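You operate a simulated robot arm through the tools that you are given. There is no shell and no other tool. Be economical: measure what you need, move in short steps, check, and stop when the job is done.

You run a simulated two-armed robot. Do the job below in one go: nothing can be reset, and whatever is moved stays where it is left.

## Task
Carry the tray of parts to the blue mat in both hands, then fit and latch the riser.
Fine: supply off and the green earth plug in before the riser goes in; both drives stay in the tray.

Only the result counts: the job must be done as asked and must still hold three seconds after the hand-in. Knocking over, shifting, dropping, spilling or breaking anything else fails it.

## Robot
Two 7-joint arms with two-finger parallel grippers on one trunk, on a base that drives. Base frame: it is fixed to the floor where the robot stands at the start and does not move with it; the origin is under the middle of the robot, x ahead of it, y to its left, z up. Units: cm, rad, N and s.
The left shoulder is at the start at [5, 16.5, 95.5], the right one opposite. With the tool pointing down near the work surface each hand reaches from about 10 to 64 cm from the robot's upright axis, wherever it stands, measured 20 degrees to its own side. Places, roughly: bench supply switch [-140, -160, 90]; board test button [-90, -140, 90]; clear button [-80, -140, 90]; earth port [-80, -150, 90]; free strip of the blue mat [-50, -130, 80]; green earth plug [-75, -125, 75]; riser latch [-80, -160, 90]; riser slot [-80, -160, 90]; thin blue-top memory stick [-100, -125, 75]; thin green-top memory stick [-100, -125, 75]; thin red-top memory stick [-100, -125, 75]; thin yellow-top memory stick [-100, -125, 75]; yellow wide plug [-100, -150, 75]. Payload 3.91 kg a hand.
The tool frame of a hand sits at the grasp point between the pads (the TCP): z along the fingers, y along the line on which they close. The tips reach 3 cm beyond it. The gripper opens to 11 cm. The fingers are 2 cm wide and 1 cm thick; the gripper's body (4.8 by 11.2 cm) begins 5.5 cm behind the TCP.
Orientation is that of the tool frame in the base frame, as a unit quaternion [x, y, z, w]. With the fingers straight down and closing along the base's y, the tool's x points along the base's -x, its y along +y and its z along -z.

## Interface
- The arms move only by the tool apply_moves. It takes "left_steps", "right_steps" or both (then of equal length, played together; a hand with none holds still); each is a list that holds one entry, the list of rows, each a list of 7 numbers: the shift along the tool's x, y, z in mm, then the turn, a rotation vector about the tool's x, y, z in rad, then the finger opening in mm, from 0 to 110. In form: [[[tx, ty, tz, rx, ry, rz, grip], ...]]. A call has 1 to 20 rows; each row is the pose to reach, as a shift and turn from the pose commanded when the call began, along the tool's axes at that moment. Each row takes 0.2 s and may step no farther than 5 cm and 0.15 rad from the row before; otherwise, or with a gripper value out of range, the whole call is refused. A pose out of reach is approached as far as the arm can. The call stops where the force on the tool passes 90 N (or 10 N more than at its start, if that is more) or the arm is blocked; 0.2 s more then pass. Each finger travels about 4.5 cm/s and halts on what it meets, pressing with about 30 N; the grip force reading is that of the motor and also rises with nothing between the fingers. The clock runs only during rows and for 0.2 s after the last one: add rows that repeat a pose to give the fingers time. It gives the time, the measured TCP pose, the force on the tool (base axes), the opening and the grip force at its end, in the units of the frame above (readings bear some noise), with the torque about the TCP (base axes, N m) and any sound that the robot's microphone picked up.
- Cameras (640 x 400 px; columns grow to the right, rows downward): "scene" is now at [9.44, 1.34, 109.55]; the picture's right is [0.41, -0.91, 0.00], its down [-0.76, -0.34, -0.56] and it looks along [0.51, 0.23, -0.83] (base axes); focal length 252 px, centre (320, 200). "left" rides on the left gripper at [7.2, -1.7, -10.3] in its tool frame; the picture's right is [0.23, 0.97, 0.00], its down [-0.76, 0.18, -0.62] and it looks along [-0.61, 0.14, 0.78] (tool axes); focal length 222 px, centre (320, 200). "right" rides on the right gripper at [7.2, 1.7, -10.3] in its tool frame; the picture's right is [-0.23, 0.97, 0.00], its down [-0.76, -0.18, -0.62] and it looks along [-0.61, -0.14, 0.78] (tool axes); focal length 222 px, centre (320, 200). There is no depth. A picture from a camera that has moved, and an enlarged one, comes with that camera's place and axes in the base frame and with its lens. The place of the scene camera against the robot may be out by one fixed shift of up to 1.8 cm in any direction.
- snapshot(camera): a new picture of that camera. It takes no simulated time.
- raise_lower(by): slides the trunk up (or, below 0, down) by that many cm; the arms and the scene camera ride with it, the base frame stays. It gives what a move gives, with no picture.
- drive_base(legs): drives the robot by 1 to 6 legs, each [ahead, left, turn to the left] in cm, cm and rad, along the robot's own axes; the way and the turn of a leg run together, so that a leg with both is an arc; at most 150 cm and 3.142 rad a leg. The arms and the cameras ride along, it lands a little off, and it stops where it bumps. It gives what a move gives.
- pan_tilt(pan, tilt): turns the head with the scene camera to pan (to the left, within 1.396 rad either way) and tilt (down, from -0.506 to 1.204), counted from straight ahead of the robot. It gives what a move gives.
- inspect(camera, box): a new picture of the part [left, top, right, bottom] of that camera's present view, enlarged. It takes no simulated time.
- hand_in(): hands the job in; it is judged then, once.

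Go step by step. Nothing tells you exact positions but the pictures and the camera data: compare them with the known pose of the tool, close in by small moves and look again before you grip or let go. The budget is 120 turns and 100 pictures, counting those below and the enlarged ones. Unless the task says otherwise, let go and move clear before handing in, and close with one line.

The tools are called after "Request:" as name(argument=value, ...) on one line, values as JSON. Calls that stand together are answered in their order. apply_moves: Moves the arms, as the interface text tells. Its arguments: {"type":"object","properties":{"left_steps":{"type":"array","items":{"type":"array","items":{"type":"array","items":{"type":"number"}}}},"right_steps":{"type":"array","items":{"type":"array","items":{"type":"array","items":{"type":"number"}}}}},"required":[]} The other tools are called the same way: raise_lower (by) slides the trunk up or down; drive_base (legs) drives the base; pan_tilt (pan, tilt) turns the head that bears the scene camera; snapshot (camera) takes a picture; inspect (camera, box) takes an enlarged picture of a part of a camera's view; hand_in () hands the job in.

At the start:

```text
t: 0.0
left_tool_pos: [31.57, 41.67, 69.44]
left_tcp_rot: [0.0, 1.0, 0.0, 0.0]
left_wrist_force: [0.7, 0.5, -0.8]
left_torque: [0.0, 0.01, -0.02]
left_finger_gap: 11.01
left_gripper_force: 0.1
right_tool_pos: [45.59, -1.32, 74.93]
right_tcp_rot: [0.0, 1.0, 0.0, 0.0]
right_wrist_force: [-1.2, 0.1, -0.7]
right_torque: [0.02, 0.0, 0.0]
right_finger_gap: 10.97
right_gripper_force: 0.1
trunk travel left (down, up): [-17.5, 32.8]
robot x, y, heading: [0.13, 0.03, 0.0]
head pan, tilt: [0.421, 0.979]
```

scene: 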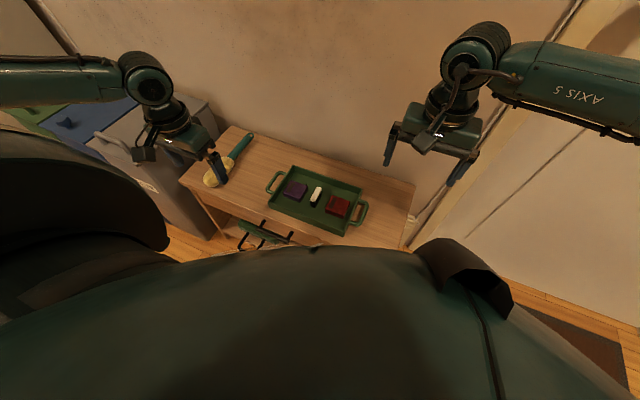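
right: 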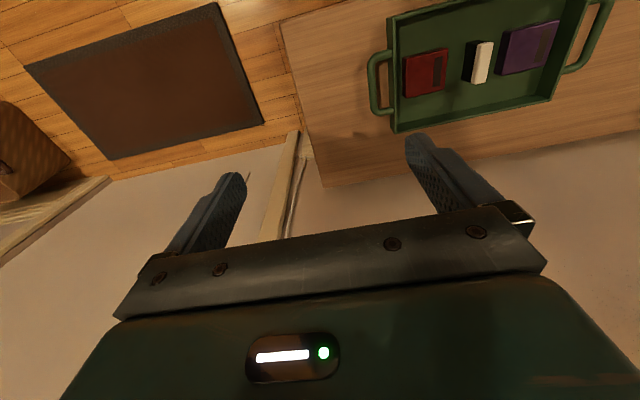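
left: 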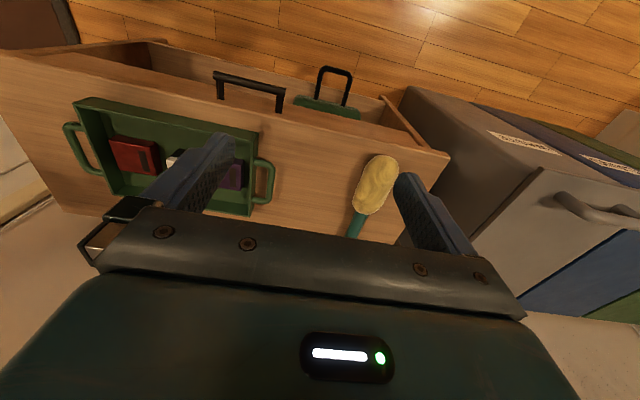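

The tray sits on a low table ahead, with its handles at about [47, 7, 49] and [47, 36, 48]. I'll look closer before reaching for it.

Request:
inspect(camera="scene", box=[160, 100, 440, 275])

Request:
inspect(camera="right", box=[350, 0, 630, 175])

```text
2.29 times, centred on (300, 188) of scene
camera zoom: at [9.44, 1.34, 109.55], right [0.41, -0.91, 0.0], down [-0.76, -0.34, -0.56], along [0.51, 0.23, -0.83], focal length 575 px, centre (366, 229)
```

zoom: 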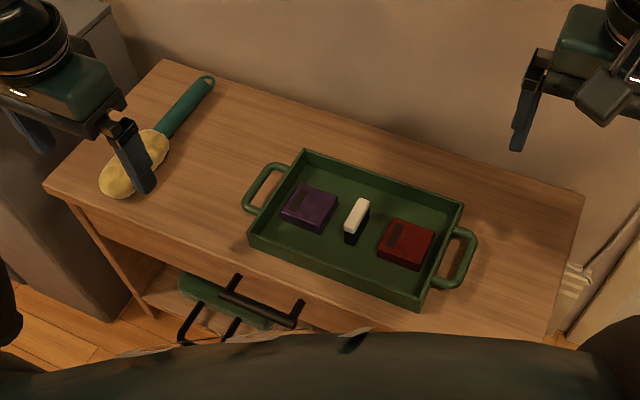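

```text
2.29 times, centred on (490, 88) of right
camera zoom: at [38.34, 0.38, 85.32], right [0.23, 0.97, 0.0], down [0.76, -0.18, 0.62], along [0.61, -0.14, -0.78], focal length 508 px, centre (-69, 457)
```

zoom: 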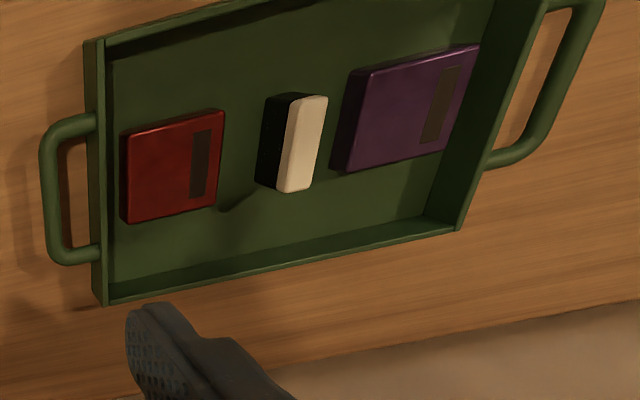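

The handles are U-bars standing out from the tray's ends. I'll bring both hands above them and look again.

Request:
apply_moves(left_steps=[[[-40, -15, 20, 0, 0, 0, 60], [-80, -30, 45, 0, 0, 0, 60], [-120, -45, 70, 0, 0, 0, 60], [-154, -57, 94, 0, 0, 0, 60], [-154, -57, 94, 0, 0, 0, 60]]], right_steps=[[[-5, 20, 35, 0, 0, 0, 60], [-10, 40, 75, 0, 0, 0, 60], [-14, 60, 115, 0, 0, 0, 60], [-14, 79, 150, 0, 0, 0, 60], [-14, 79, 150, 0, 0, 0, 60]]])

Request:
snapshot(camera="left")

Request:
snapshot(camera="right")

```text
t: 1.2
left_tool_pos: [47.03, 35.91, 60.27]
left_tcp_rot: [0.001, 1.0, 0.0, 0.0]
left_wrist_force: [1.3, -0.2, 0.2]
left_torque: [-0.02, 0.02, -0.01]
left_finger_gap: 6.01
left_gripper_force: 0.0
right_tool_pos: [47.23, 6.68, 59.8]
right_tcp_rot: [0.0, 1.0, 0.0, 0.0]
right_wrist_force: [-0.3, 0.4, -0.9]
right_torque: [0.01, -0.01, -0.01]
right_finger_gap: 5.99
right_gripper_force: 0.0
trunk travel left (down, up): [-17.5, 32.8]
robot x, y, heading: [0.12, -0.04, -0.005]
head pan, tilt: [0.421, 0.979]
```

```text
94 pictures are left
camera left: at [39.82, 34.28, 70.59], right [-0.23, 0.97, 0.0], down [0.76, 0.18, 0.62], along [0.61, 0.14, -0.78], focal length 222 px, centre (320, 200)
```

left: 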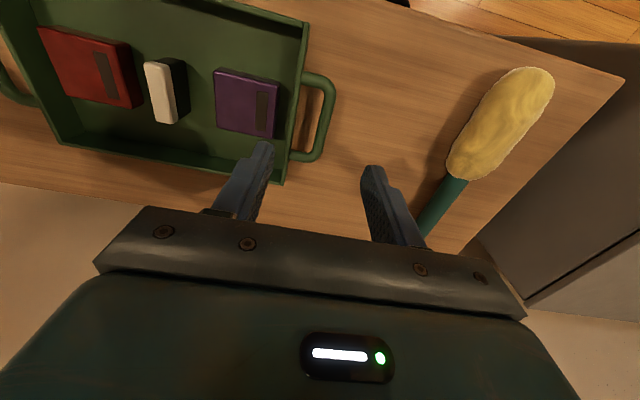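

```text
93 pictures are left
camera right: at [39.81, 8.29, 70.36], right [0.23, 0.97, 0.0], down [0.76, -0.18, 0.62], along [0.61, -0.14, -0.78], focal length 222 px, centre (320, 200)
```

right: 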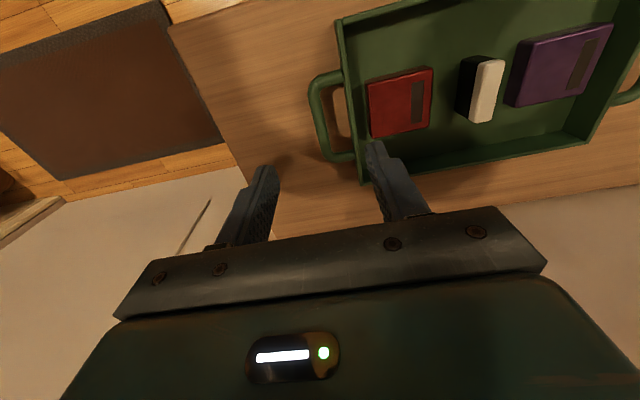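

Bars are at about y 36.4 and 6.5, centred on x 48 and z 47. I'll narrow the fingers and descend to just above them.

Request:
apply_moves(left_steps=[[[-8, 5, 35, 0, 0, 0, 30], [-8, 5, 73, 0, 0, 0, 30], [-8, 5, 73, 0, 0, 0, 30]]], right_steps=[[[-7, -2, 35, 0, 0, 0, 30], [-7, -2, 68, 0, 0, 0, 30], [-7, -2, 68, 0, 0, 0, 30]]])

Request:
inspect(camera="left", box=[200, 50, 440, 200])

Request:
inspect(camera="right", box=[200, 50, 440, 200])

```text
t: 2.0
left_tool_pos: [48.03, 36.54, 52.75]
left_tcp_rot: [0.001, 1.0, 0.0, 0.0]
left_wrist_force: [-0.3, 0.4, -0.4]
left_torque: [0.03, -0.01, 0.02]
left_finger_gap: 3.01
left_gripper_force: 0.0
right_tool_pos: [47.61, 6.53, 53.38]
right_tcp_rot: [0.0, 1.0, 0.0, 0.0]
right_wrist_force: [0.5, 0.4, 0.1]
right_torque: [-0.01, 0.01, -0.02]
right_finger_gap: 3.01
right_gripper_force: 0.0
trunk travel left (down, up): [-17.5, 32.8]
robot x, y, heading: [-0.05, -0.17, -0.002]
head pan, tilt: [0.421, 0.979]
```

```text
2.67 times, centred on (320, 125) of left
camera zoom: at [40.75, 34.78, 63.03], right [-0.23, 0.97, 0.0], down [0.76, 0.18, 0.62], along [0.61, 0.14, -0.78], focal length 592 px, centre (320, 400)
```

zoom: 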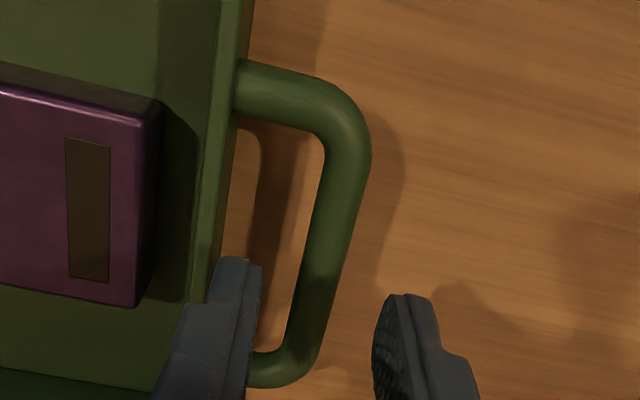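

```text
2.67 times, centred on (320, 125) of right
camera zoom: at [40.45, 8.2, 63.73], right [0.23, 0.97, 0.0], down [0.76, -0.18, 0.62], along [0.61, -0.14, -0.78], focal length 592 px, centre (320, 400)
```

zoom: 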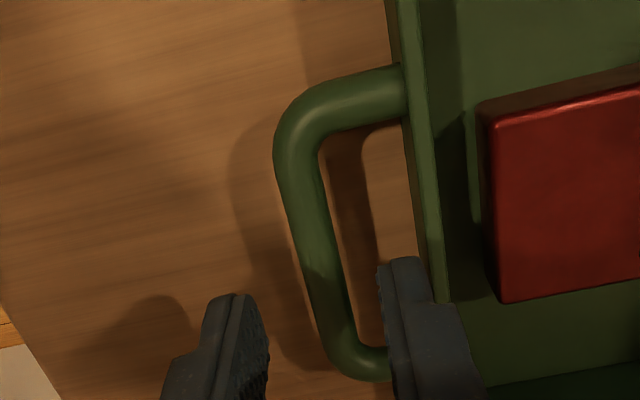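

Both bars lie between the fingers, with clearance to the tray wall. I'll go down to z about 48 and look.

Request:
apply_moves(left_steps=[[[0, -1, 24, 0, 0, 0, 30], [0, -1, 48, 0, 0, 0, 30]]], right_steps=[[[-2, 0, 27, 0, 0, 0, 30], [-2, 0, 54, 0, 0, 0, 30]]])

Request:
inspect(camera="left", box=[200, 50, 440, 200])

Request:
inspect(camera="right", box=[200, 50, 440, 200])

```text
t: 2.6
left_tool_pos: [48.02, 36.01, 48.63]
left_tcp_rot: [-0.001, 1.0, 0.0, 0.005]
left_wrist_force: [-11.5, 1.3, 38.7]
left_torque: [-1.1, 0.21, -0.31]
left_finger_gap: 2.92
left_gripper_force: 0.0
right_tool_pos: [47.83, 6.53, 47.96]
right_tcp_rot: [0.001, 1.0, 0.001, 0.002]
right_wrist_force: [-0.8, -3.0, 2.0]
right_torque: [-0.11, 0.1, -0.08]
right_finger_gap: 2.94
right_gripper_force: 0.0
trunk travel left (down, up): [-17.5, 32.8]
robot x, y, heading: [0.07, -0.15, 0.001]
head pan, tilt: [0.421, 0.979]
```

```text
2.67 times, centred on (320, 125) of left
camera zoom: at [40.73, 34.38, 58.79], right [-0.23, 0.97, 0.0], down [0.75, 0.18, 0.63], along [0.61, 0.14, -0.78], focal length 592 px, centre (320, 400)
```

zoom: 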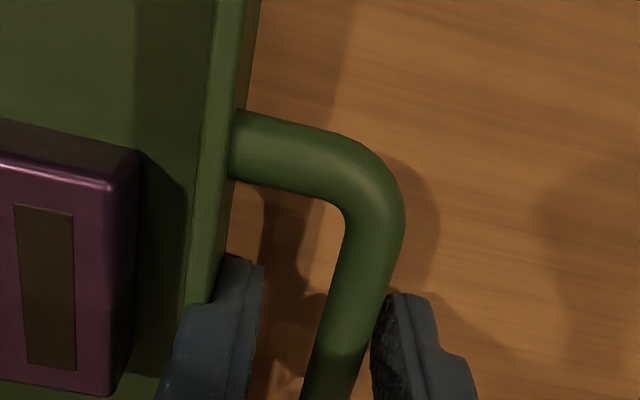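

```text
2.67 times, centred on (320, 125) of right
camera zoom: at [40.44, 8.19, 58.43], right [0.23, 0.97, 0.0], down [0.76, -0.18, 0.63], along [0.61, -0.14, -0.78], focal length 592 px, centre (320, 400)
```

zoom: 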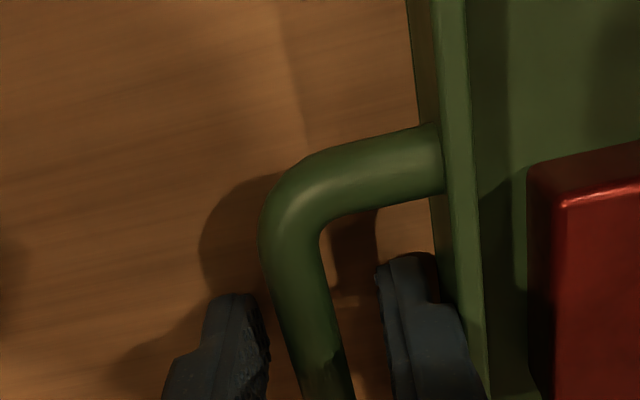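

The left inner finger sits on the tray rim, with 39 N upward. I'll lift the left hand a little, shift it outward and lower it again, and nudge the right hand outward too.

Request:
apply_moves(left_steps=[[[0, 0, -15, 0, 0, 0, 30], [0, 8, -15, 0, 0, 0, 30], [0, 8, -7, 0, 0, 0, 30]]], right_steps=[[[0, 0, 0, 0, 0, 0, 30], [0, -3, 0, 0, 0, 0, 30], [0, -3, 0, 0, 0, 0, 30]]])

Request:
inspect(camera="left", box=[200, 50, 440, 200])

```text
t: 3.4
left_tool_pos: [47.74, 37.23, 48.72]
left_tcp_rot: [0.0, 1.0, -0.001, 0.001]
left_wrist_force: [0.5, 0.3, 0.3]
left_torque: [0.02, -0.03, 0.0]
left_finger_gap: 3.0
left_gripper_force: 0.1
right_tool_pos: [47.8, 6.4, 47.96]
right_tcp_rot: [-0.001, 1.0, 0.003, 0.002]
right_wrist_force: [-2.4, 5.3, 28.2]
right_torque: [-0.33, 0.34, -0.2]
right_finger_gap: 2.74
right_gripper_force: 0.1
trunk travel left (down, up): [-17.5, 32.8]
robot x, y, heading: [-0.1, 0.02, 0.001]
head pan, tilt: [0.421, 0.979]
```

```text
2.67 times, centred on (320, 125) of left
camera zoom: at [40.54, 35.52, 58.94], right [-0.23, 0.97, 0.0], down [0.76, 0.18, 0.62], along [0.61, 0.14, -0.78], focal length 592 px, centre (320, 400)
```

zoom: 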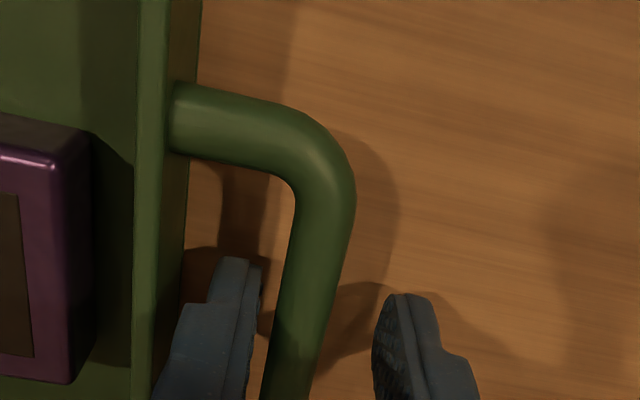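

The left hand is free and well placed. The right reads 28 N, so I'll raise it 1 cm and look.

Request:
apply_moves(right_steps=[[[0, 0, -8, 0, 0, 0, 30], [0, 0, -8, 0, 0, 0, 30]]])

Request:
inspect(camera="right", box=[200, 50, 440, 200])

```text
t: 4.0
left_tool_pos: [47.96, 37.18, 48.61]
left_tcp_rot: [0.001, 1.0, 0.0, 0.001]
left_wrist_force: [-0.3, -0.2, -0.2]
left_torque: [0.02, 0.0, -0.03]
left_finger_gap: 3.03
left_gripper_force: 0.1
right_tool_pos: [47.78, 6.05, 48.5]
right_tcp_rot: [0.001, 1.0, -0.001, -0.001]
right_wrist_force: [-1.0, -0.5, 0.1]
right_torque: [-0.04, 0.02, 0.06]
right_finger_gap: 2.99
right_gripper_force: 0.1
trunk travel left (down, up): [-17.5, 32.8]
robot x, y, heading: [-0.12, -0.08, -0.002]
head pan, tilt: [0.421, 0.979]
```

```text
2.67 times, centred on (320, 125) of right
camera zoom: at [40.54, 7.76, 58.89], right [0.23, 0.97, 0.0], down [0.76, -0.18, 0.62], along [0.61, -0.14, -0.78], focal length 592 px, centre (320, 400)
```

zoom: 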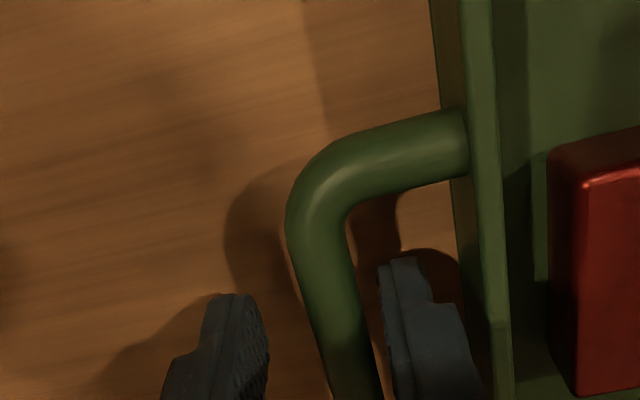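

Both bars are now between the fingers. I'll close both grippers.

Request:
apply_moves(left_steps=[[[0, -3, 2, 0, 0, 0, 20], [0, -3, 2, 0, 0, 0, 0], [0, -3, 2, 0, 0, 0, 0], [0, -3, 2, 0, 0, 0, 0], [0, -3, 2, 0, 0, 0, 0]]], right_steps=[[[0, 3, 1, 0, 0, 0, 20], [0, 3, 1, 0, 0, 0, 0], [0, 3, 1, 0, 0, 0, 0], [0, 3, 1, 0, 0, 0, 0], [0, 3, 1, 0, 0, 0, 0]]])

Request:
snapshot(camera="left")

Request:
snapshot(camera="right")

```text
t: 5.2
left_tool_pos: [47.91, 36.46, 48.31]
left_tcp_rot: [0.001, 1.0, -0.003, 0.0]
left_wrist_force: [0.7, -21.0, 2.7]
left_torque: [-0.12, -0.1, 0.62]
left_finger_gap: 1.16
left_gripper_force: 29.6
right_tool_pos: [47.72, 6.76, 48.49]
right_tcp_rot: [-0.001, 1.0, 0.004, 0.0]
right_wrist_force: [-1.3, 21.6, -0.6]
right_torque: [0.16, 0.01, -0.21]
right_finger_gap: 1.14
right_gripper_force: 29.6
trunk travel left (down, up): [-17.5, 32.8]
robot x, y, heading: [-0.46, -0.12, -0.0]
head pan, tilt: [0.421, 0.979]
```

```text
86 pictures are left
camera left: at [40.61, 34.95, 58.67], right [-0.23, 0.97, -0.01], down [0.76, 0.18, 0.62], along [0.61, 0.14, -0.78], focal length 222 px, centre (320, 200)
```

left: 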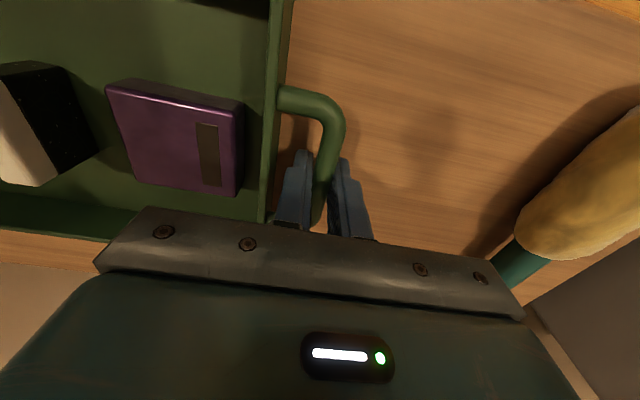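

```text
85 pictures are left
camera right: at [40.41, 8.3, 58.96], right [0.23, 0.97, 0.01], down [0.76, -0.18, 0.62], along [0.61, -0.14, -0.78], focal length 222 px, centre (320, 200)
```

right: 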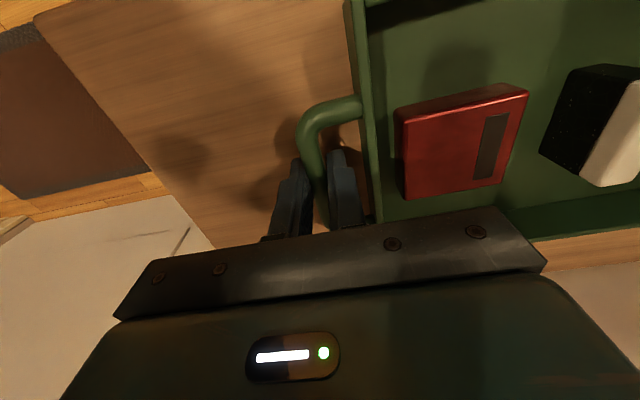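

Both grippers hold at 1.15 cm on the bars. I'll relax the opposing pull and lift 3 cm slowly.

Request:
apply_moves(left_steps=[[[0, -3, 0, 0, 0, 0, 0], [0, -3, -8, 0, 0, 0, 0], [0, -3, -16, 0, 0, 0, 0], [0, -3, -24, 0, 0, 0, 0], [0, -3, -32, 0, 0, 0, 0], [0, -3, -40, 0, 0, 0, 0]]], right_steps=[[[0, 3, 0, 0, 0, 0, 0], [0, 3, -8, 0, 0, 0, 0], [0, 3, -16, 0, 0, 0, 0], [0, 3, -24, 0, 0, 0, 0], [0, 3, -32, 0, 0, 0, 0], [0, 3, -40, 0, 0, 0, 0]]])

Request:
snapshot(camera="scene")

```text
t: 6.6
left_tool_pos: [47.83, 36.6, 52.29]
left_tcp_rot: [-0.002, 1.0, 0.0, -0.001]
left_wrist_force: [2.1, -1.8, -2.9]
left_torque: [-0.02, 0.09, 0.63]
left_finger_gap: 1.16
left_gripper_force: 29.7
right_tool_pos: [48.09, 6.69, 52.36]
right_tcp_rot: [0.0, 1.0, -0.001, -0.001]
right_wrist_force: [-2.4, 3.3, -2.2]
right_torque: [0.03, -0.13, 0.19]
right_finger_gap: 1.15
right_gripper_force: 30.3
trunk travel left (down, up): [-17.5, 32.8]
robot x, y, heading: [-0.12, 0.08, 0.001]
head pan, tilt: [0.421, 0.979]
```

```text
84 pictures are left
camera scene: at [9.47, 1.36, 109.54], right [0.41, -0.91, 0.0], down [-0.76, -0.34, -0.56], along [0.51, 0.23, -0.83], focal length 252 px, centre (320, 200)
```

scene: 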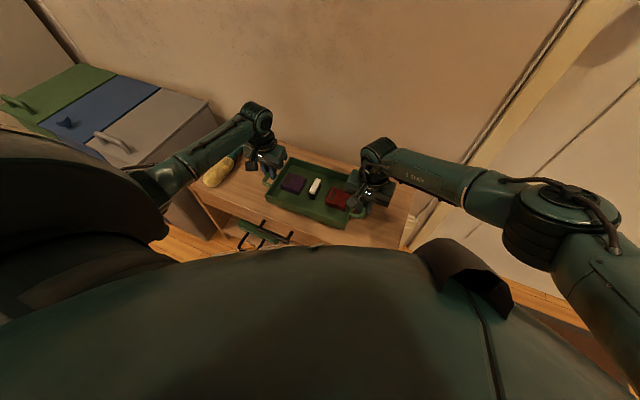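

The tray is up and light. I'll raise the trunk and then back away from the table a bit to look round.

Request:
raise_lower(by=32)

Request:
pan_tilt(pan=-1.39, tilt=0.5)

Request:
snapshot(camera="scene")

```text
t: 9.8
left_tool_pos: [47.91, 36.65, 84.26]
left_tcp_rot: [0.0, 1.0, 0.002, 0.0]
left_wrist_force: [2.8, 19.5, -2.7]
left_torque: [0.09, 0.13, 0.61]
left_finger_gap: 1.17
left_gripper_force: 29.4
right_tool_pos: [47.95, 6.72, 84.27]
right_tcp_rot: [0.001, 1.0, 0.0, 0.0]
right_wrist_force: [-2.0, -19.0, -3.1]
right_torque: [-0.2, -0.15, 0.11]
right_finger_gap: 1.16
right_gripper_force: 29.6
trunk travel left (down, up): [-49.5, 0.8]
robot x, y, heading: [-0.17, -0.17, -0.0]
head pan, tilt: [0.421, 0.979]
```

```text
t: 11.6
left_tool_pos: [48.0, 36.51, 84.5]
left_tcp_rot: [-0.001, 1.0, 0.002, 0.0]
left_wrist_force: [2.1, 18.9, -3.6]
left_torque: [0.14, -0.06, 0.58]
left_finger_gap: 1.18
left_gripper_force: 30.2
right_tool_pos: [48.02, 6.75, 84.42]
right_tcp_rot: [0.001, 1.0, -0.001, -0.001]
right_wrist_force: [-2.8, -18.2, -3.7]
right_torque: [-0.15, 0.04, 0.1]
right_finger_gap: 1.13
right_gripper_force: 29.9
trunk travel left (down, up): [-49.5, 0.8]
robot x, y, heading: [-0.2, 0.42, 0.001]
head pan, tilt: [-1.389, 0.499]
```

```text
83 pictures are left
camera scene: at [4.66, -10.49, 145.5], right [-0.98, -0.18, 0.0], down [-0.09, 0.47, -0.88], along [0.16, -0.86, -0.48], focal length 252 px, centre (320, 200)
```

scene: 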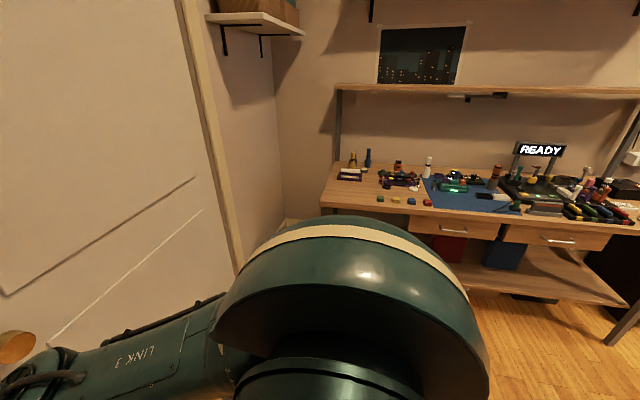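

The workbench runs along the −y wall: mat, board, and a READY sign. I'll relax the squeeze on the tray, then back off 30 cm and turn right to face it.

Request:
apply_moves(left_steps=[[[0, 2, -20, 0, 0, 0, 0], [0, 2, -40, 0, 0, 0, 0]]], right_steps=[[[0, -2, -20, 0, 0, 0, 0], [0, -2, -40, 0, 0, 0, 0]]])

Request:
drive_base(legs=[[-30, 0, 0], [0, 0, -1.571]])

Request:
pan_tilt(pan=0, tilt=0.6)

Request:
snapshot(camera="scene")

```text
t: 12.2
left_tool_pos: [47.94, 36.7, 88.48]
left_tcp_rot: [0.0, 1.0, -0.001, 0.0]
left_wrist_force: [2.3, 5.8, -3.2]
left_torque: [0.14, -0.28, 0.6]
left_finger_gap: 1.18
left_gripper_force: 29.9
right_tool_pos: [47.95, 6.93, 88.44]
right_tcp_rot: [-0.001, 1.0, 0.003, 0.0]
right_wrist_force: [-1.3, -5.6, -1.7]
right_torque: [0.02, 0.31, -0.12]
right_finger_gap: 1.13
right_gripper_force: 29.8
trunk travel left (down, up): [-49.5, 0.8]
robot x, y, heading: [0.04, -0.36, -0.003]
head pan, tilt: [-1.389, 0.499]
```

```text
t: 18.2
left_tool_pos: [3.55, -49.78, 88.42]
left_tcp_rot: [0.725, 0.688, -0.001, -0.002]
left_wrist_force: [-22.4, -1.0, -2.7]
left_torque: [-0.01, 0.18, 0.63]
left_finger_gap: 1.17
left_gripper_force: 29.8
right_tool_pos: [-26.17, -48.3, 88.32]
right_tcp_rot: [0.725, 0.689, 0.001, 0.002]
right_wrist_force: [22.9, 1.3, -2.3]
right_torque: [-0.02, -0.2, -0.04]
right_finger_gap: 1.12
right_gripper_force: 29.6
trunk travel left (down, up): [-49.5, 0.8]
robot x, y, heading: [-30.61, -0.14, -1.623]
head pan, tilt: [-1.389, 0.499]
```

```text
t: 19.7
left_tool_pos: [3.51, -49.72, 88.4]
left_tcp_rot: [0.726, 0.688, -0.002, -0.004]
left_wrist_force: [-0.8, -1.9, -1.5]
left_torque: [-0.07, 0.07, 0.65]
left_finger_gap: 1.17
left_gripper_force: 29.6
right_tool_pos: [-26.29, -48.37, 88.36]
right_tcp_rot: [0.725, 0.688, 0.003, 0.002]
right_wrist_force: [1.5, 2.0, -2.5]
right_torque: [0.06, 0.01, -0.07]
right_finger_gap: 1.12
right_gripper_force: 30.0
trunk travel left (down, up): [-49.5, 0.8]
robot x, y, heading: [-30.75, 0.12, -1.622]
head pan, tilt: [0.0, 0.6]
```

```text
82 pictures are left
camera scene: at [-31.17, -13.38, 144.59], right [-1.0, 0.05, 0.0], down [0.03, 0.56, -0.82], along [-0.04, -0.82, -0.57], focal length 252 px, centre (320, 200)
```

scene: 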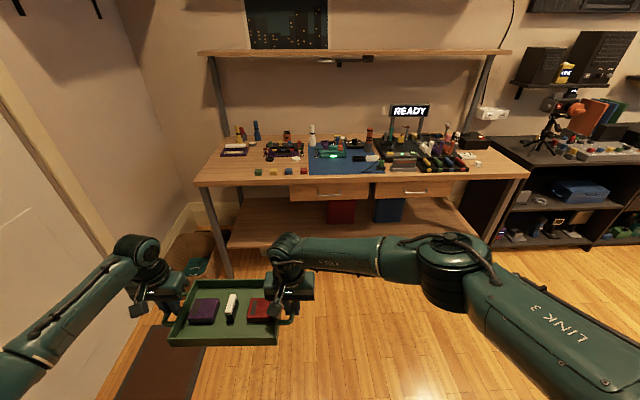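

The bench is in view. I'll zoom in on it.

Request:
inspect(camera="scene", box=[200, 95, 360, 195])

Request:
inspect(camera="scene", box=[330, 95, 490, 195])

```text
4.00 times, centred on (280, 145) of scene
camera zoom: at [-31.17, -13.38, 144.59], right [-1.0, 0.05, 0.0], down [0.03, 0.56, -0.82], along [-0.04, -0.82, -0.57], focal length 1006 px, centre (480, 420)
```

zoom: 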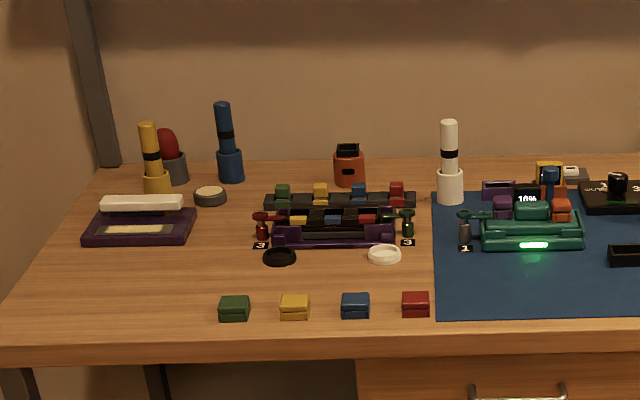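

```text
4.00 times, centred on (410, 145) of scene
camera zoom: at [-31.17, -13.38, 144.59], right [-1.0, 0.05, 0.0], down [0.03, 0.56, -0.82], along [-0.04, -0.82, -0.57], focal length 1006 px, centre (-40, 420)
```

zoom: 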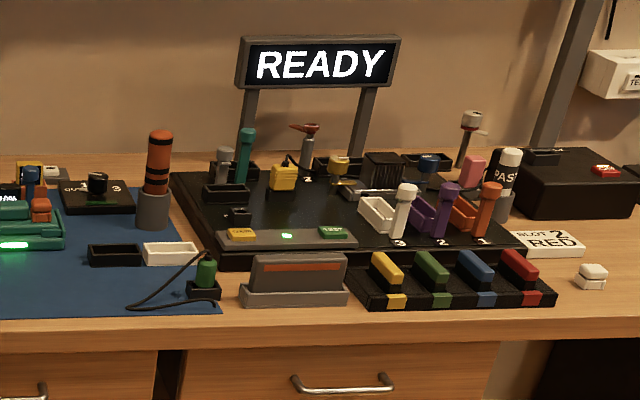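

The free strip of the mat runs from roughly x −30 to −58, with the front edge near y −133. I'll straighten up and drive to a spot short of the bench.

Request:
drive_base(legs=[[0, 0, 0.051], [55, -35, 0]])

Request:
pan_tilt(pan=0.2, tilt=0.75)

Request:
snapshot(camera="scene")

Request:
snapshot(camera="right")

Request:
snapshot(camera="left")

```text
t: 23.8
left_tool_pos: [-30.61, -103.09, 88.42]
left_tcp_rot: [0.711, 0.703, 0.0, -0.002]
left_wrist_force: [-3.2, -2.4, -2.9]
left_torque: [-0.04, 0.0, 0.62]
left_finger_gap: 1.18
left_gripper_force: 29.7
right_tool_pos: [-60.43, -102.73, 88.29]
right_tcp_rot: [0.71, 0.704, 0.002, 0.001]
right_wrist_force: [3.1, 1.5, -2.3]
right_torque: [0.04, -0.05, -0.1]
right_finger_gap: 1.14
right_gripper_force: 29.8
trunk travel left (down, up): [-49.5, 0.8]
robot x, y, heading: [-66.64, -54.99, -1.582]
head pan, tilt: [0.0, 0.6]
```

```text
t: 24.6
left_tool_pos: [-30.63, -103.05, 88.4]
left_tcp_rot: [0.712, 0.702, -0.001, -0.002]
left_wrist_force: [-0.8, -2.4, -2.4]
left_torque: [0.02, 0.0, 0.65]
left_finger_gap: 1.18
left_gripper_force: 30.4
right_tool_pos: [-60.36, -102.67, 88.34]
right_tcp_rot: [0.711, 0.703, 0.002, 0.002]
right_wrist_force: [0.6, 1.7, -2.0]
right_torque: [0.0, 0.01, -0.09]
right_finger_gap: 1.12
right_gripper_force: 30.2
trunk travel left (down, up): [-49.5, 0.8]
robot x, y, heading: [-66.35, -54.32, -1.584]
head pan, tilt: [0.201, 0.75]
```

```text
79 pictures are left
camera scene: at [-65.12, -67.36, 143.31], right [-0.98, -0.19, 0.0], down [-0.13, 0.67, -0.73], along [0.14, -0.72, -0.68], focal length 252 px, centre (320, 200)
```

scene: 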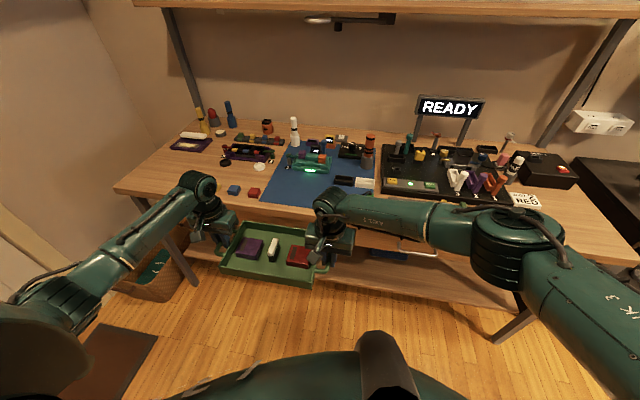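

```text
78 pictures are left
camera right: at [-58.8, -95.44, 98.82], right [0.97, -0.24, 0.01], down [-0.19, -0.76, 0.62], along [-0.14, -0.61, -0.78], focal length 222 px, centre (320, 200)
```

right: 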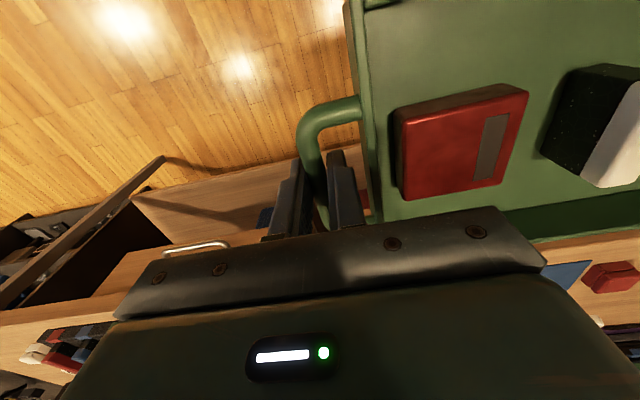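

```text
77 pictures are left
camera left: at [-32.14, -95.71, 98.75], right [0.98, 0.21, -0.01], down [0.17, -0.76, 0.62], along [0.13, -0.61, -0.78], focal length 222 px, centre (320, 200)
```

left: 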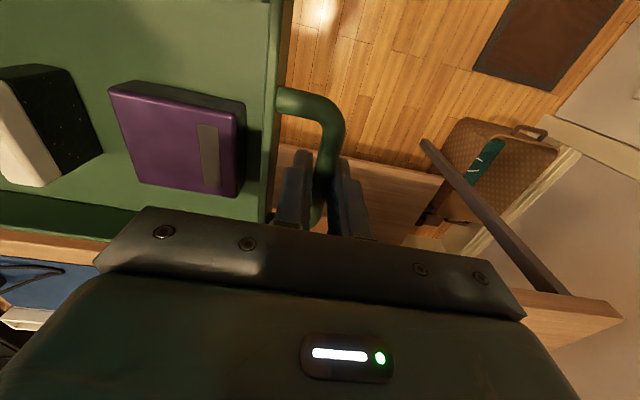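

The bench top comes out at z about 79 with its front edge near y −125. I'll zoom in on the mat.

Request:
inspect(camera="scene", box=[220, 110, 400, 222])

```text
3.56 times, centred on (310, 166) of scene
camera zoom: at [-65.12, -67.36, 143.31], right [-0.98, -0.19, 0.0], down [-0.13, 0.67, -0.73], along [0.14, -0.72, -0.68], focal length 894 px, centre (356, 321)
```

zoom: 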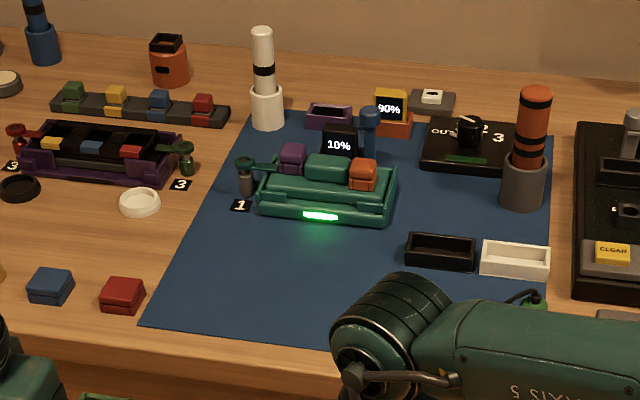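

I'll calibrate the scene camera against the hands and tray, whose poses are known.

Request:
inspect(camera="scene", box=[190, 180, 350, 290])

```text
3.64 times, centred on (270, 235) of scene
camera zoom: at [-65.12, -67.36, 143.31], right [-0.98, -0.19, 0.0], down [-0.13, 0.67, -0.73], along [0.14, -0.72, -0.68], focal length 914 px, centre (502, 73)
```

zoom: 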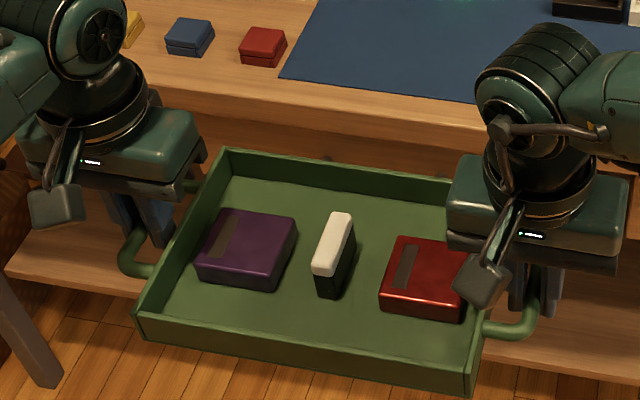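

Calibration shows the scene camera reads about 1.7 cm too far in −y. The target tray centre is about [−42.8, −138.3]; I'll drive in and check.

Request:
drive_base(legs=[[0, 0, 0.013], [35.5, 2.1, 0]])

Request:
pan_tilt(pan=0.35, tilt=0.95)

Request:
snapshot(camera="scene")

Request:
snapshot(camera="left")

Request:
snapshot(camera="right")

```text
t: 27.2
left_tool_pos: [-27.44, -137.71, 88.56]
left_tcp_rot: [0.706, 0.709, 0.002, -0.004]
left_wrist_force: [4.1, 24.3, -1.8]
left_torque: [0.68, 0.02, 0.25]
left_finger_gap: 1.15
left_gripper_force: 29.5
right_tool_pos: [-57.35, -137.93, 88.49]
right_tcp_rot: [0.704, 0.71, 0.002, 0.003]
right_wrist_force: [-3.0, 24.6, -1.1]
right_torque: [0.67, 0.03, -0.63]
right_finger_gap: 1.19
right_gripper_force: 29.9
trunk travel left (down, up): [-49.5, 0.8]
robot x, y, heading: [-64.51, -90.18, -1.566]
head pan, tilt: [0.201, 0.75]
```

```text
t: 27.9
left_tool_pos: [-27.43, -137.61, 88.3]
left_tcp_rot: [0.705, 0.709, 0.004, -0.005]
left_wrist_force: [-0.1, 11.4, -6.1]
left_torque: [0.6, -0.01, 0.31]
left_finger_gap: 1.11
left_gripper_force: 30.1
right_tool_pos: [-57.24, -137.92, 88.24]
right_tcp_rot: [0.704, 0.71, 0.004, 0.0]
right_wrist_force: [-1.0, 11.4, -6.0]
right_torque: [0.52, -0.01, -0.61]
right_finger_gap: 1.16
right_gripper_force: 30.2
trunk travel left (down, up): [-49.5, 0.8]
robot x, y, heading: [-64.52, -90.44, -1.563]
head pan, tilt: [0.351, 0.949]
```

```text
74 pictures are left
camera scene: at [-61.86, -101.66, 141.76], right [-0.94, -0.35, 0.0], down [-0.28, 0.76, -0.58], along [0.2, -0.55, -0.81], focal length 252 px, centre (320, 200)
```

scene: 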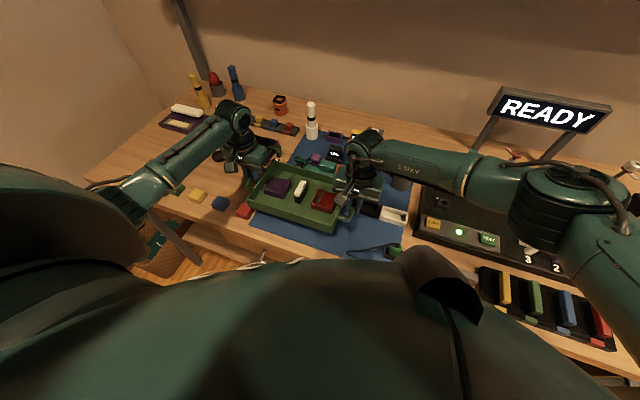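

```text
73 pictures are left
camera left: at [-29.1, -130.55, 98.66], right [0.97, 0.23, 0.0], down [0.18, -0.77, 0.61], along [0.14, -0.59, -0.79], focal length 222 px, centre (320, 200)
```

left: 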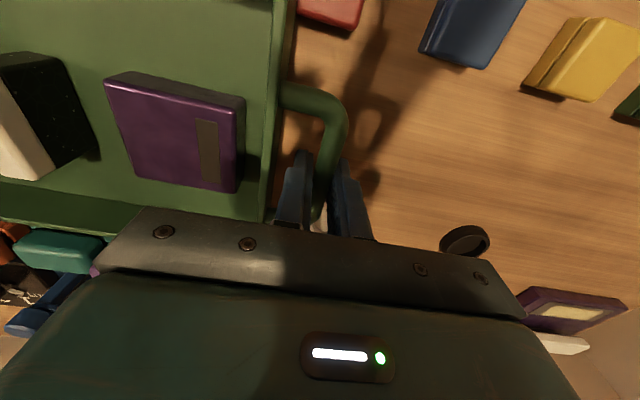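

```text
72 pictures are left
camera right: at [-55.76, -130.77, 98.81], right [0.98, -0.22, 0.0], down [-0.17, -0.77, 0.62], along [-0.13, -0.6, -0.79], focal length 222 px, centre (320, 200)
```

right: 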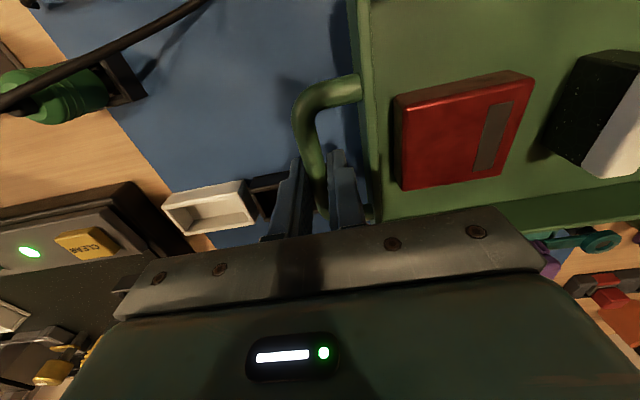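

There is an 11 N push in +y on both hands, so the tray may be touching the device behind it. I'll zoom in.

Request:
inspect(camera="scene", box=[230, 110, 430, 260])

```text
2.67 times, centred on (330, 185) of scene
camera zoom: at [-61.86, -101.66, 141.76], right [-0.94, -0.35, 0.0], down [-0.28, 0.76, -0.58], along [0.2, -0.55, -0.81], focal length 671 px, centre (293, 240)
```

zoom: 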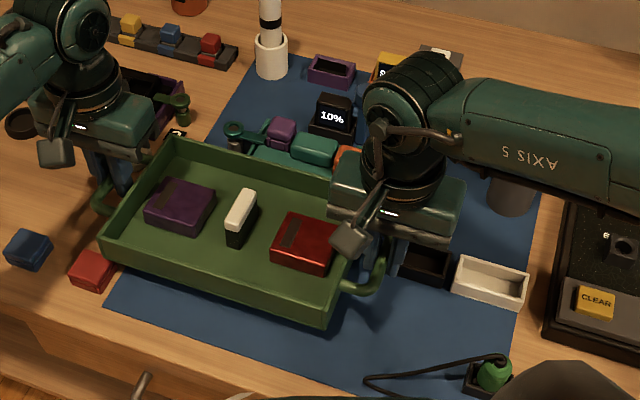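

I'll ease the tray back 1.2 cm and up 1 cm, and 6 mm toward −x, to see whether the force vanishes.

Request:
apply_moves(left_steps=[[[3, -2, -10, 0, 0, 0, 0], [8, -4, -10, 0, 0, 0, 0], [12, -6, -10, 0, 0, 0, 0], [12, -6, -10, 0, 0, 0, 0]]], right_steps=[[[3, -2, -10, 0, 0, 0, 0], [8, -4, -10, 0, 0, 0, 0], [12, -6, -10, 0, 0, 0, 0], [12, -6, -10, 0, 0, 0, 0]]])

Request:
inspect(camera="scene", box=[230, 110, 430, 260])

```text
t: 28.9
left_tool_pos: [-27.98, -136.62, 89.27]
left_tcp_rot: [0.705, 0.709, 0.001, -0.004]
left_wrist_force: [-0.3, 0.2, -3.1]
left_torque: [-0.06, 0.01, 0.3]
left_finger_gap: 1.1
left_gripper_force: 29.7
right_tool_pos: [-57.94, -136.98, 89.31]
right_tcp_rot: [0.705, 0.709, 0.004, 0.001]
right_wrist_force: [1.1, -0.8, -3.0]
right_torque: [0.05, 0.04, -0.62]
right_finger_gap: 1.12
right_gripper_force: 29.8
trunk travel left (down, up): [-49.5, 0.8]
robot x, y, heading: [-64.74, -91.03, -1.564]
head pan, tilt: [0.351, 0.949]
```

```text
2.67 times, centred on (330, 185) of scene
camera zoom: at [-61.87, -101.85, 141.75], right [-0.94, -0.35, 0.0], down [-0.28, 0.76, -0.58], along [0.2, -0.55, -0.81], focal length 671 px, centre (293, 240)
```

zoom: 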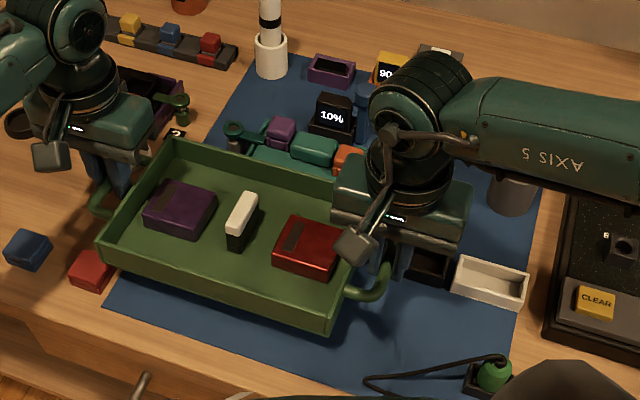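

The force is gone, and nothing tall sits behind the tray closer than y −151. The red stick is close to the left handle, so I'll move the tray 2.2 cm deeper and 6 mm toward +x, then lower to just above the mat.

Request:
apply_moves(left_steps=[[[-11, 3, 0, 0, 0, 0, 0], [-22, 6, 0, 0, 0, 0, 0], [-22, 6, 0, 0, 0, 0, 0], [-22, 6, 15, 0, 0, 0, 0], [-22, 6, 30, 0, 0, 0, 0], [-22, 6, 45, 0, 0, 0, 0], [-22, 6, 45, 0, 0, 0, 0]]], right_steps=[[[-11, 3, 0, 0, 0, 0, 0], [-22, 6, 0, 0, 0, 0, 0], [-22, 6, 0, 0, 0, 0, 0], [-22, 6, 15, 0, 0, 0, 0], [-22, 6, 30, 0, 0, 0, 0], [-22, 6, 45, 0, 0, 0, 0], [-22, 6, 45, 0, 0, 0, 0]]])

Request:
snapshot(camera="left")

Request:
snapshot(camera="right")

Request:
inspect(camera="scene", box=[230, 110, 430, 260])

```text
t: 30.3
left_tool_pos: [-27.38, -139.14, 86.57]
left_tcp_rot: [0.705, 0.709, -0.004, 0.006]
left_wrist_force: [-0.3, 5.5, 17.0]
left_torque: [0.73, 0.03, 0.15]
left_finger_gap: 1.12
left_gripper_force: 29.5
right_tool_pos: [-57.2, -139.14, 87.22]
right_tcp_rot: [0.705, 0.709, 0.001, 0.006]
right_wrist_force: [-18.5, 24.6, 54.8]
right_torque: [1.1, 0.97, -0.75]
right_finger_gap: 1.19
right_gripper_force: 30.3
trunk travel left (down, up): [-49.5, 0.8]
robot x, y, heading: [-64.36, -90.03, -1.567]
head pan, tilt: [0.351, 0.949]
stopped in row 6 (right hand): the force on the tool passed its limit at 106 N (the readings are from after the stop); the commanded pose is now the measured one
```

```text
69 pictures are left
camera left: at [-29.15, -131.63, 96.8], right [0.97, 0.23, 0.0], down [0.18, -0.75, 0.63], along [0.15, -0.62, -0.77], focal length 222 px, centre (320, 200)
```

left: 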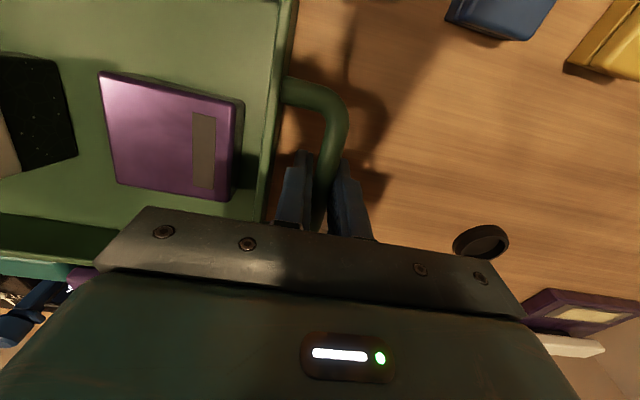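

```text
68 pictures are left
camera right: at [-55.77, -131.73, 97.63], right [0.98, -0.22, 0.01], down [-0.18, -0.76, 0.63], along [-0.13, -0.61, -0.78], focal length 222 px, centre (320, 200)
```

right: 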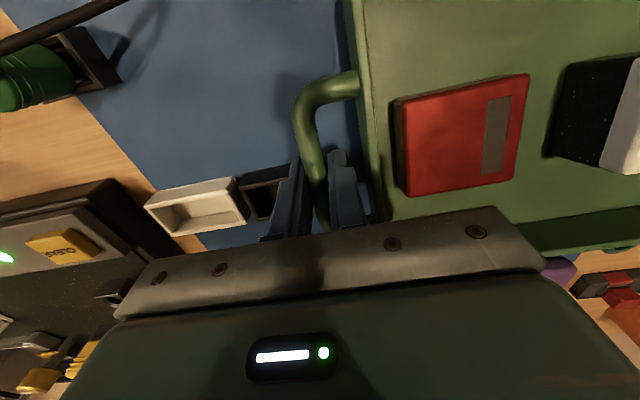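

```text
2.67 times, centred on (330, 185) of scene
camera zoom: at [-62.35, -100.77, 141.91], right [-0.94, -0.35, 0.0], down [-0.28, 0.76, -0.59], along [0.21, -0.55, -0.81], focal length 671 px, centre (293, 240)
```

zoom: 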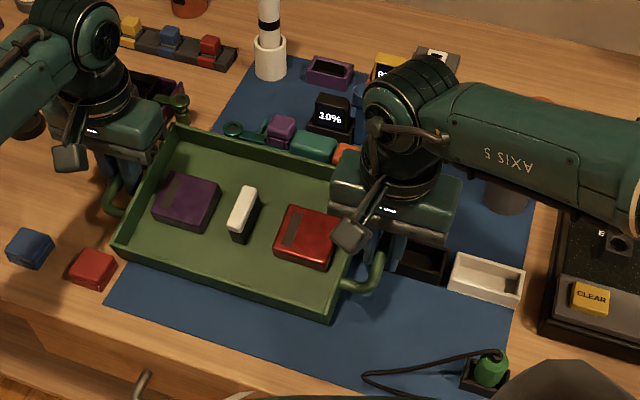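

The tray's back edge met the front of the green device, so that lies nearer than I read (about y −147), and the tray pitched a little. I'll lift, come back to y −137.2, and check the tilt.

Request:
apply_moves(left_steps=[[[2, 0, -15, 0, 0, 0, 0], [4, 0, -31, 0, 0, 0, 0], [12, 0, -31, 0, 0, 0, 0], [19, 0, -31, 0, 0, 0, 0], [19, 0, -31, 0, 0, 0, 0]]], right_steps=[[[2, 0, -10, 0, 0, 0, 0], [4, 0, -25, 0, 0, 0, 0], [12, 0, -25, 0, 0, 0, 0], [19, 0, -25, 0, 0, 0, 0], [19, 0, -25, 0, 0, 0, 0]]])

Request:
inspect(camera="scene", box=[230, 110, 430, 260])

```text
t: 31.5
left_tool_pos: [-27.17, -137.6, 88.83]
left_tcp_rot: [0.705, 0.709, -0.002, 0.001]
left_wrist_force: [1.3, 0.3, -2.3]
left_torque: [0.34, 0.05, 0.21]
left_finger_gap: 1.14
left_gripper_force: 30.1
right_tool_pos: [-57.0, -137.85, 88.89]
right_tcp_rot: [0.704, 0.71, 0.003, 0.004]
right_wrist_force: [-1.0, -1.8, -1.8]
right_torque: [-0.35, -0.04, -0.47]
right_finger_gap: 1.17
right_gripper_force: 29.6
trunk travel left (down, up): [-49.5, 0.8]
robot x, y, heading: [-64.53, -90.35, -1.565]
head pan, tilt: [0.351, 0.949]
```

```text
2.67 times, centred on (330, 185) of scene
camera zoom: at [-61.91, -101.85, 141.75], right [-0.94, -0.35, 0.0], down [-0.28, 0.76, -0.58], along [0.2, -0.55, -0.81], focal length 671 px, centre (293, 240)
```

zoom: 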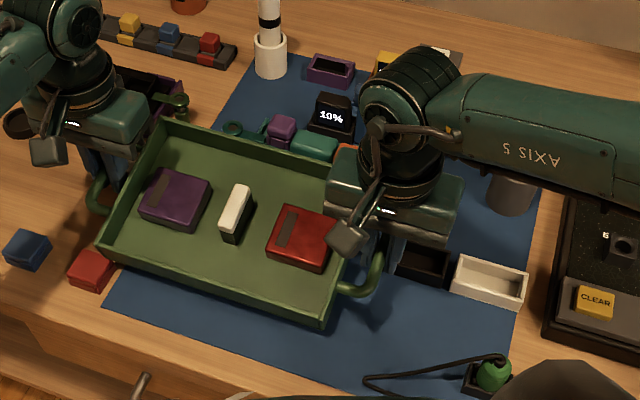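

The tray has tilted slightly back-edge-up but its load is steady, and it will level out as it sets down. I'll shift 4 mm back and lower gently.

Request:
apply_moves(left_steps=[[[4, -2, 0, 0, 0, 0, 0], [4, -2, 12, 0, 0, 0, 0], [4, -2, 24, 0, 0, 0, 0], [4, -2, 36, 0, 0, 0, 0], [4, -2, 42, 0, 0, 0, 0], [4, -2, 42, 0, 0, 0, 0]]], right_steps=[[[6, -2, 0, 0, 0, 0, 0], [6, -2, 12, 0, 0, 0, 0], [6, -2, 24, 0, 0, 0, 0], [6, -2, 36, 0, 0, 0, 0], [6, -2, 42, 0, 0, 0, 0], [6, -2, 42, 0, 0, 0, 0]]])

Request:
inspect(camera="scene", box=[230, 110, 430, 260])

Request:
snapshot(camera="left")

```text
t: 32.9
left_tool_pos: [-27.47, -137.11, 85.37]
left_tcp_rot: [0.704, 0.71, -0.004, 0.007]
left_wrist_force: [4.5, -6.5, 26.9]
left_torque: [0.04, 0.06, 0.11]
left_finger_gap: 1.13
left_gripper_force: 30.6
right_tool_pos: [-57.41, -137.07, 85.23]
right_tcp_rot: [0.705, 0.709, -0.001, 0.009]
right_wrist_force: [-9.7, 0.0, 50.7]
right_torque: [1.14, 0.37, -0.48]
right_finger_gap: 1.14
right_gripper_force: 30.5
trunk travel left (down, up): [-49.5, 0.8]
robot x, y, heading: [-64.56, -90.3, -1.566]
head pan, tilt: [0.351, 0.949]
```

```text
2.67 times, centred on (330, 185) of scene
camera zoom: at [-62.22, -101.21, 141.89], right [-0.94, -0.35, 0.0], down [-0.28, 0.76, -0.59], along [0.21, -0.55, -0.81], focal length 671 px, centre (293, 240)
```

zoom: 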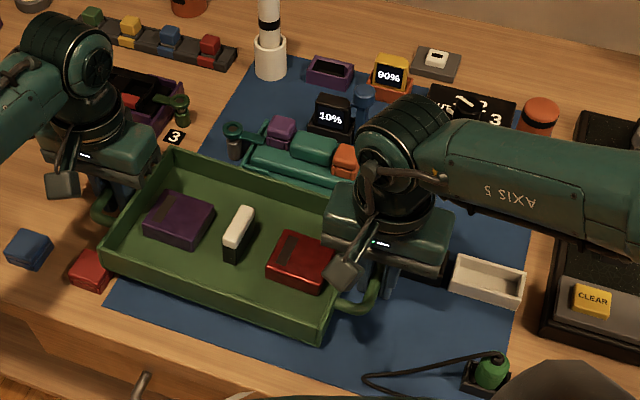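

```text
64 pictures are left
camera left: at [-29.31, -129.65, 95.56], right [0.97, 0.24, 0.0], down [0.18, -0.75, 0.64], along [0.15, -0.62, -0.77], focal length 222 px, centre (320, 200)
```

left: 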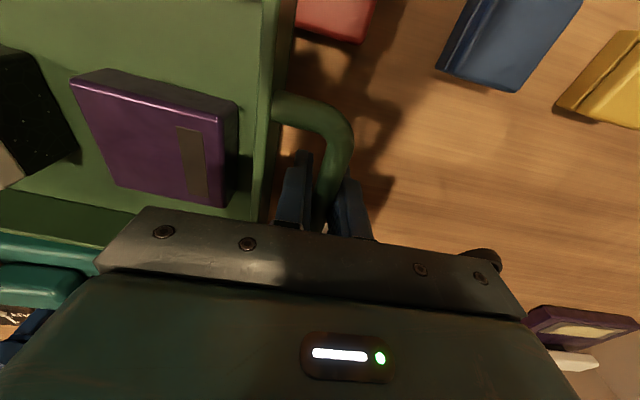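

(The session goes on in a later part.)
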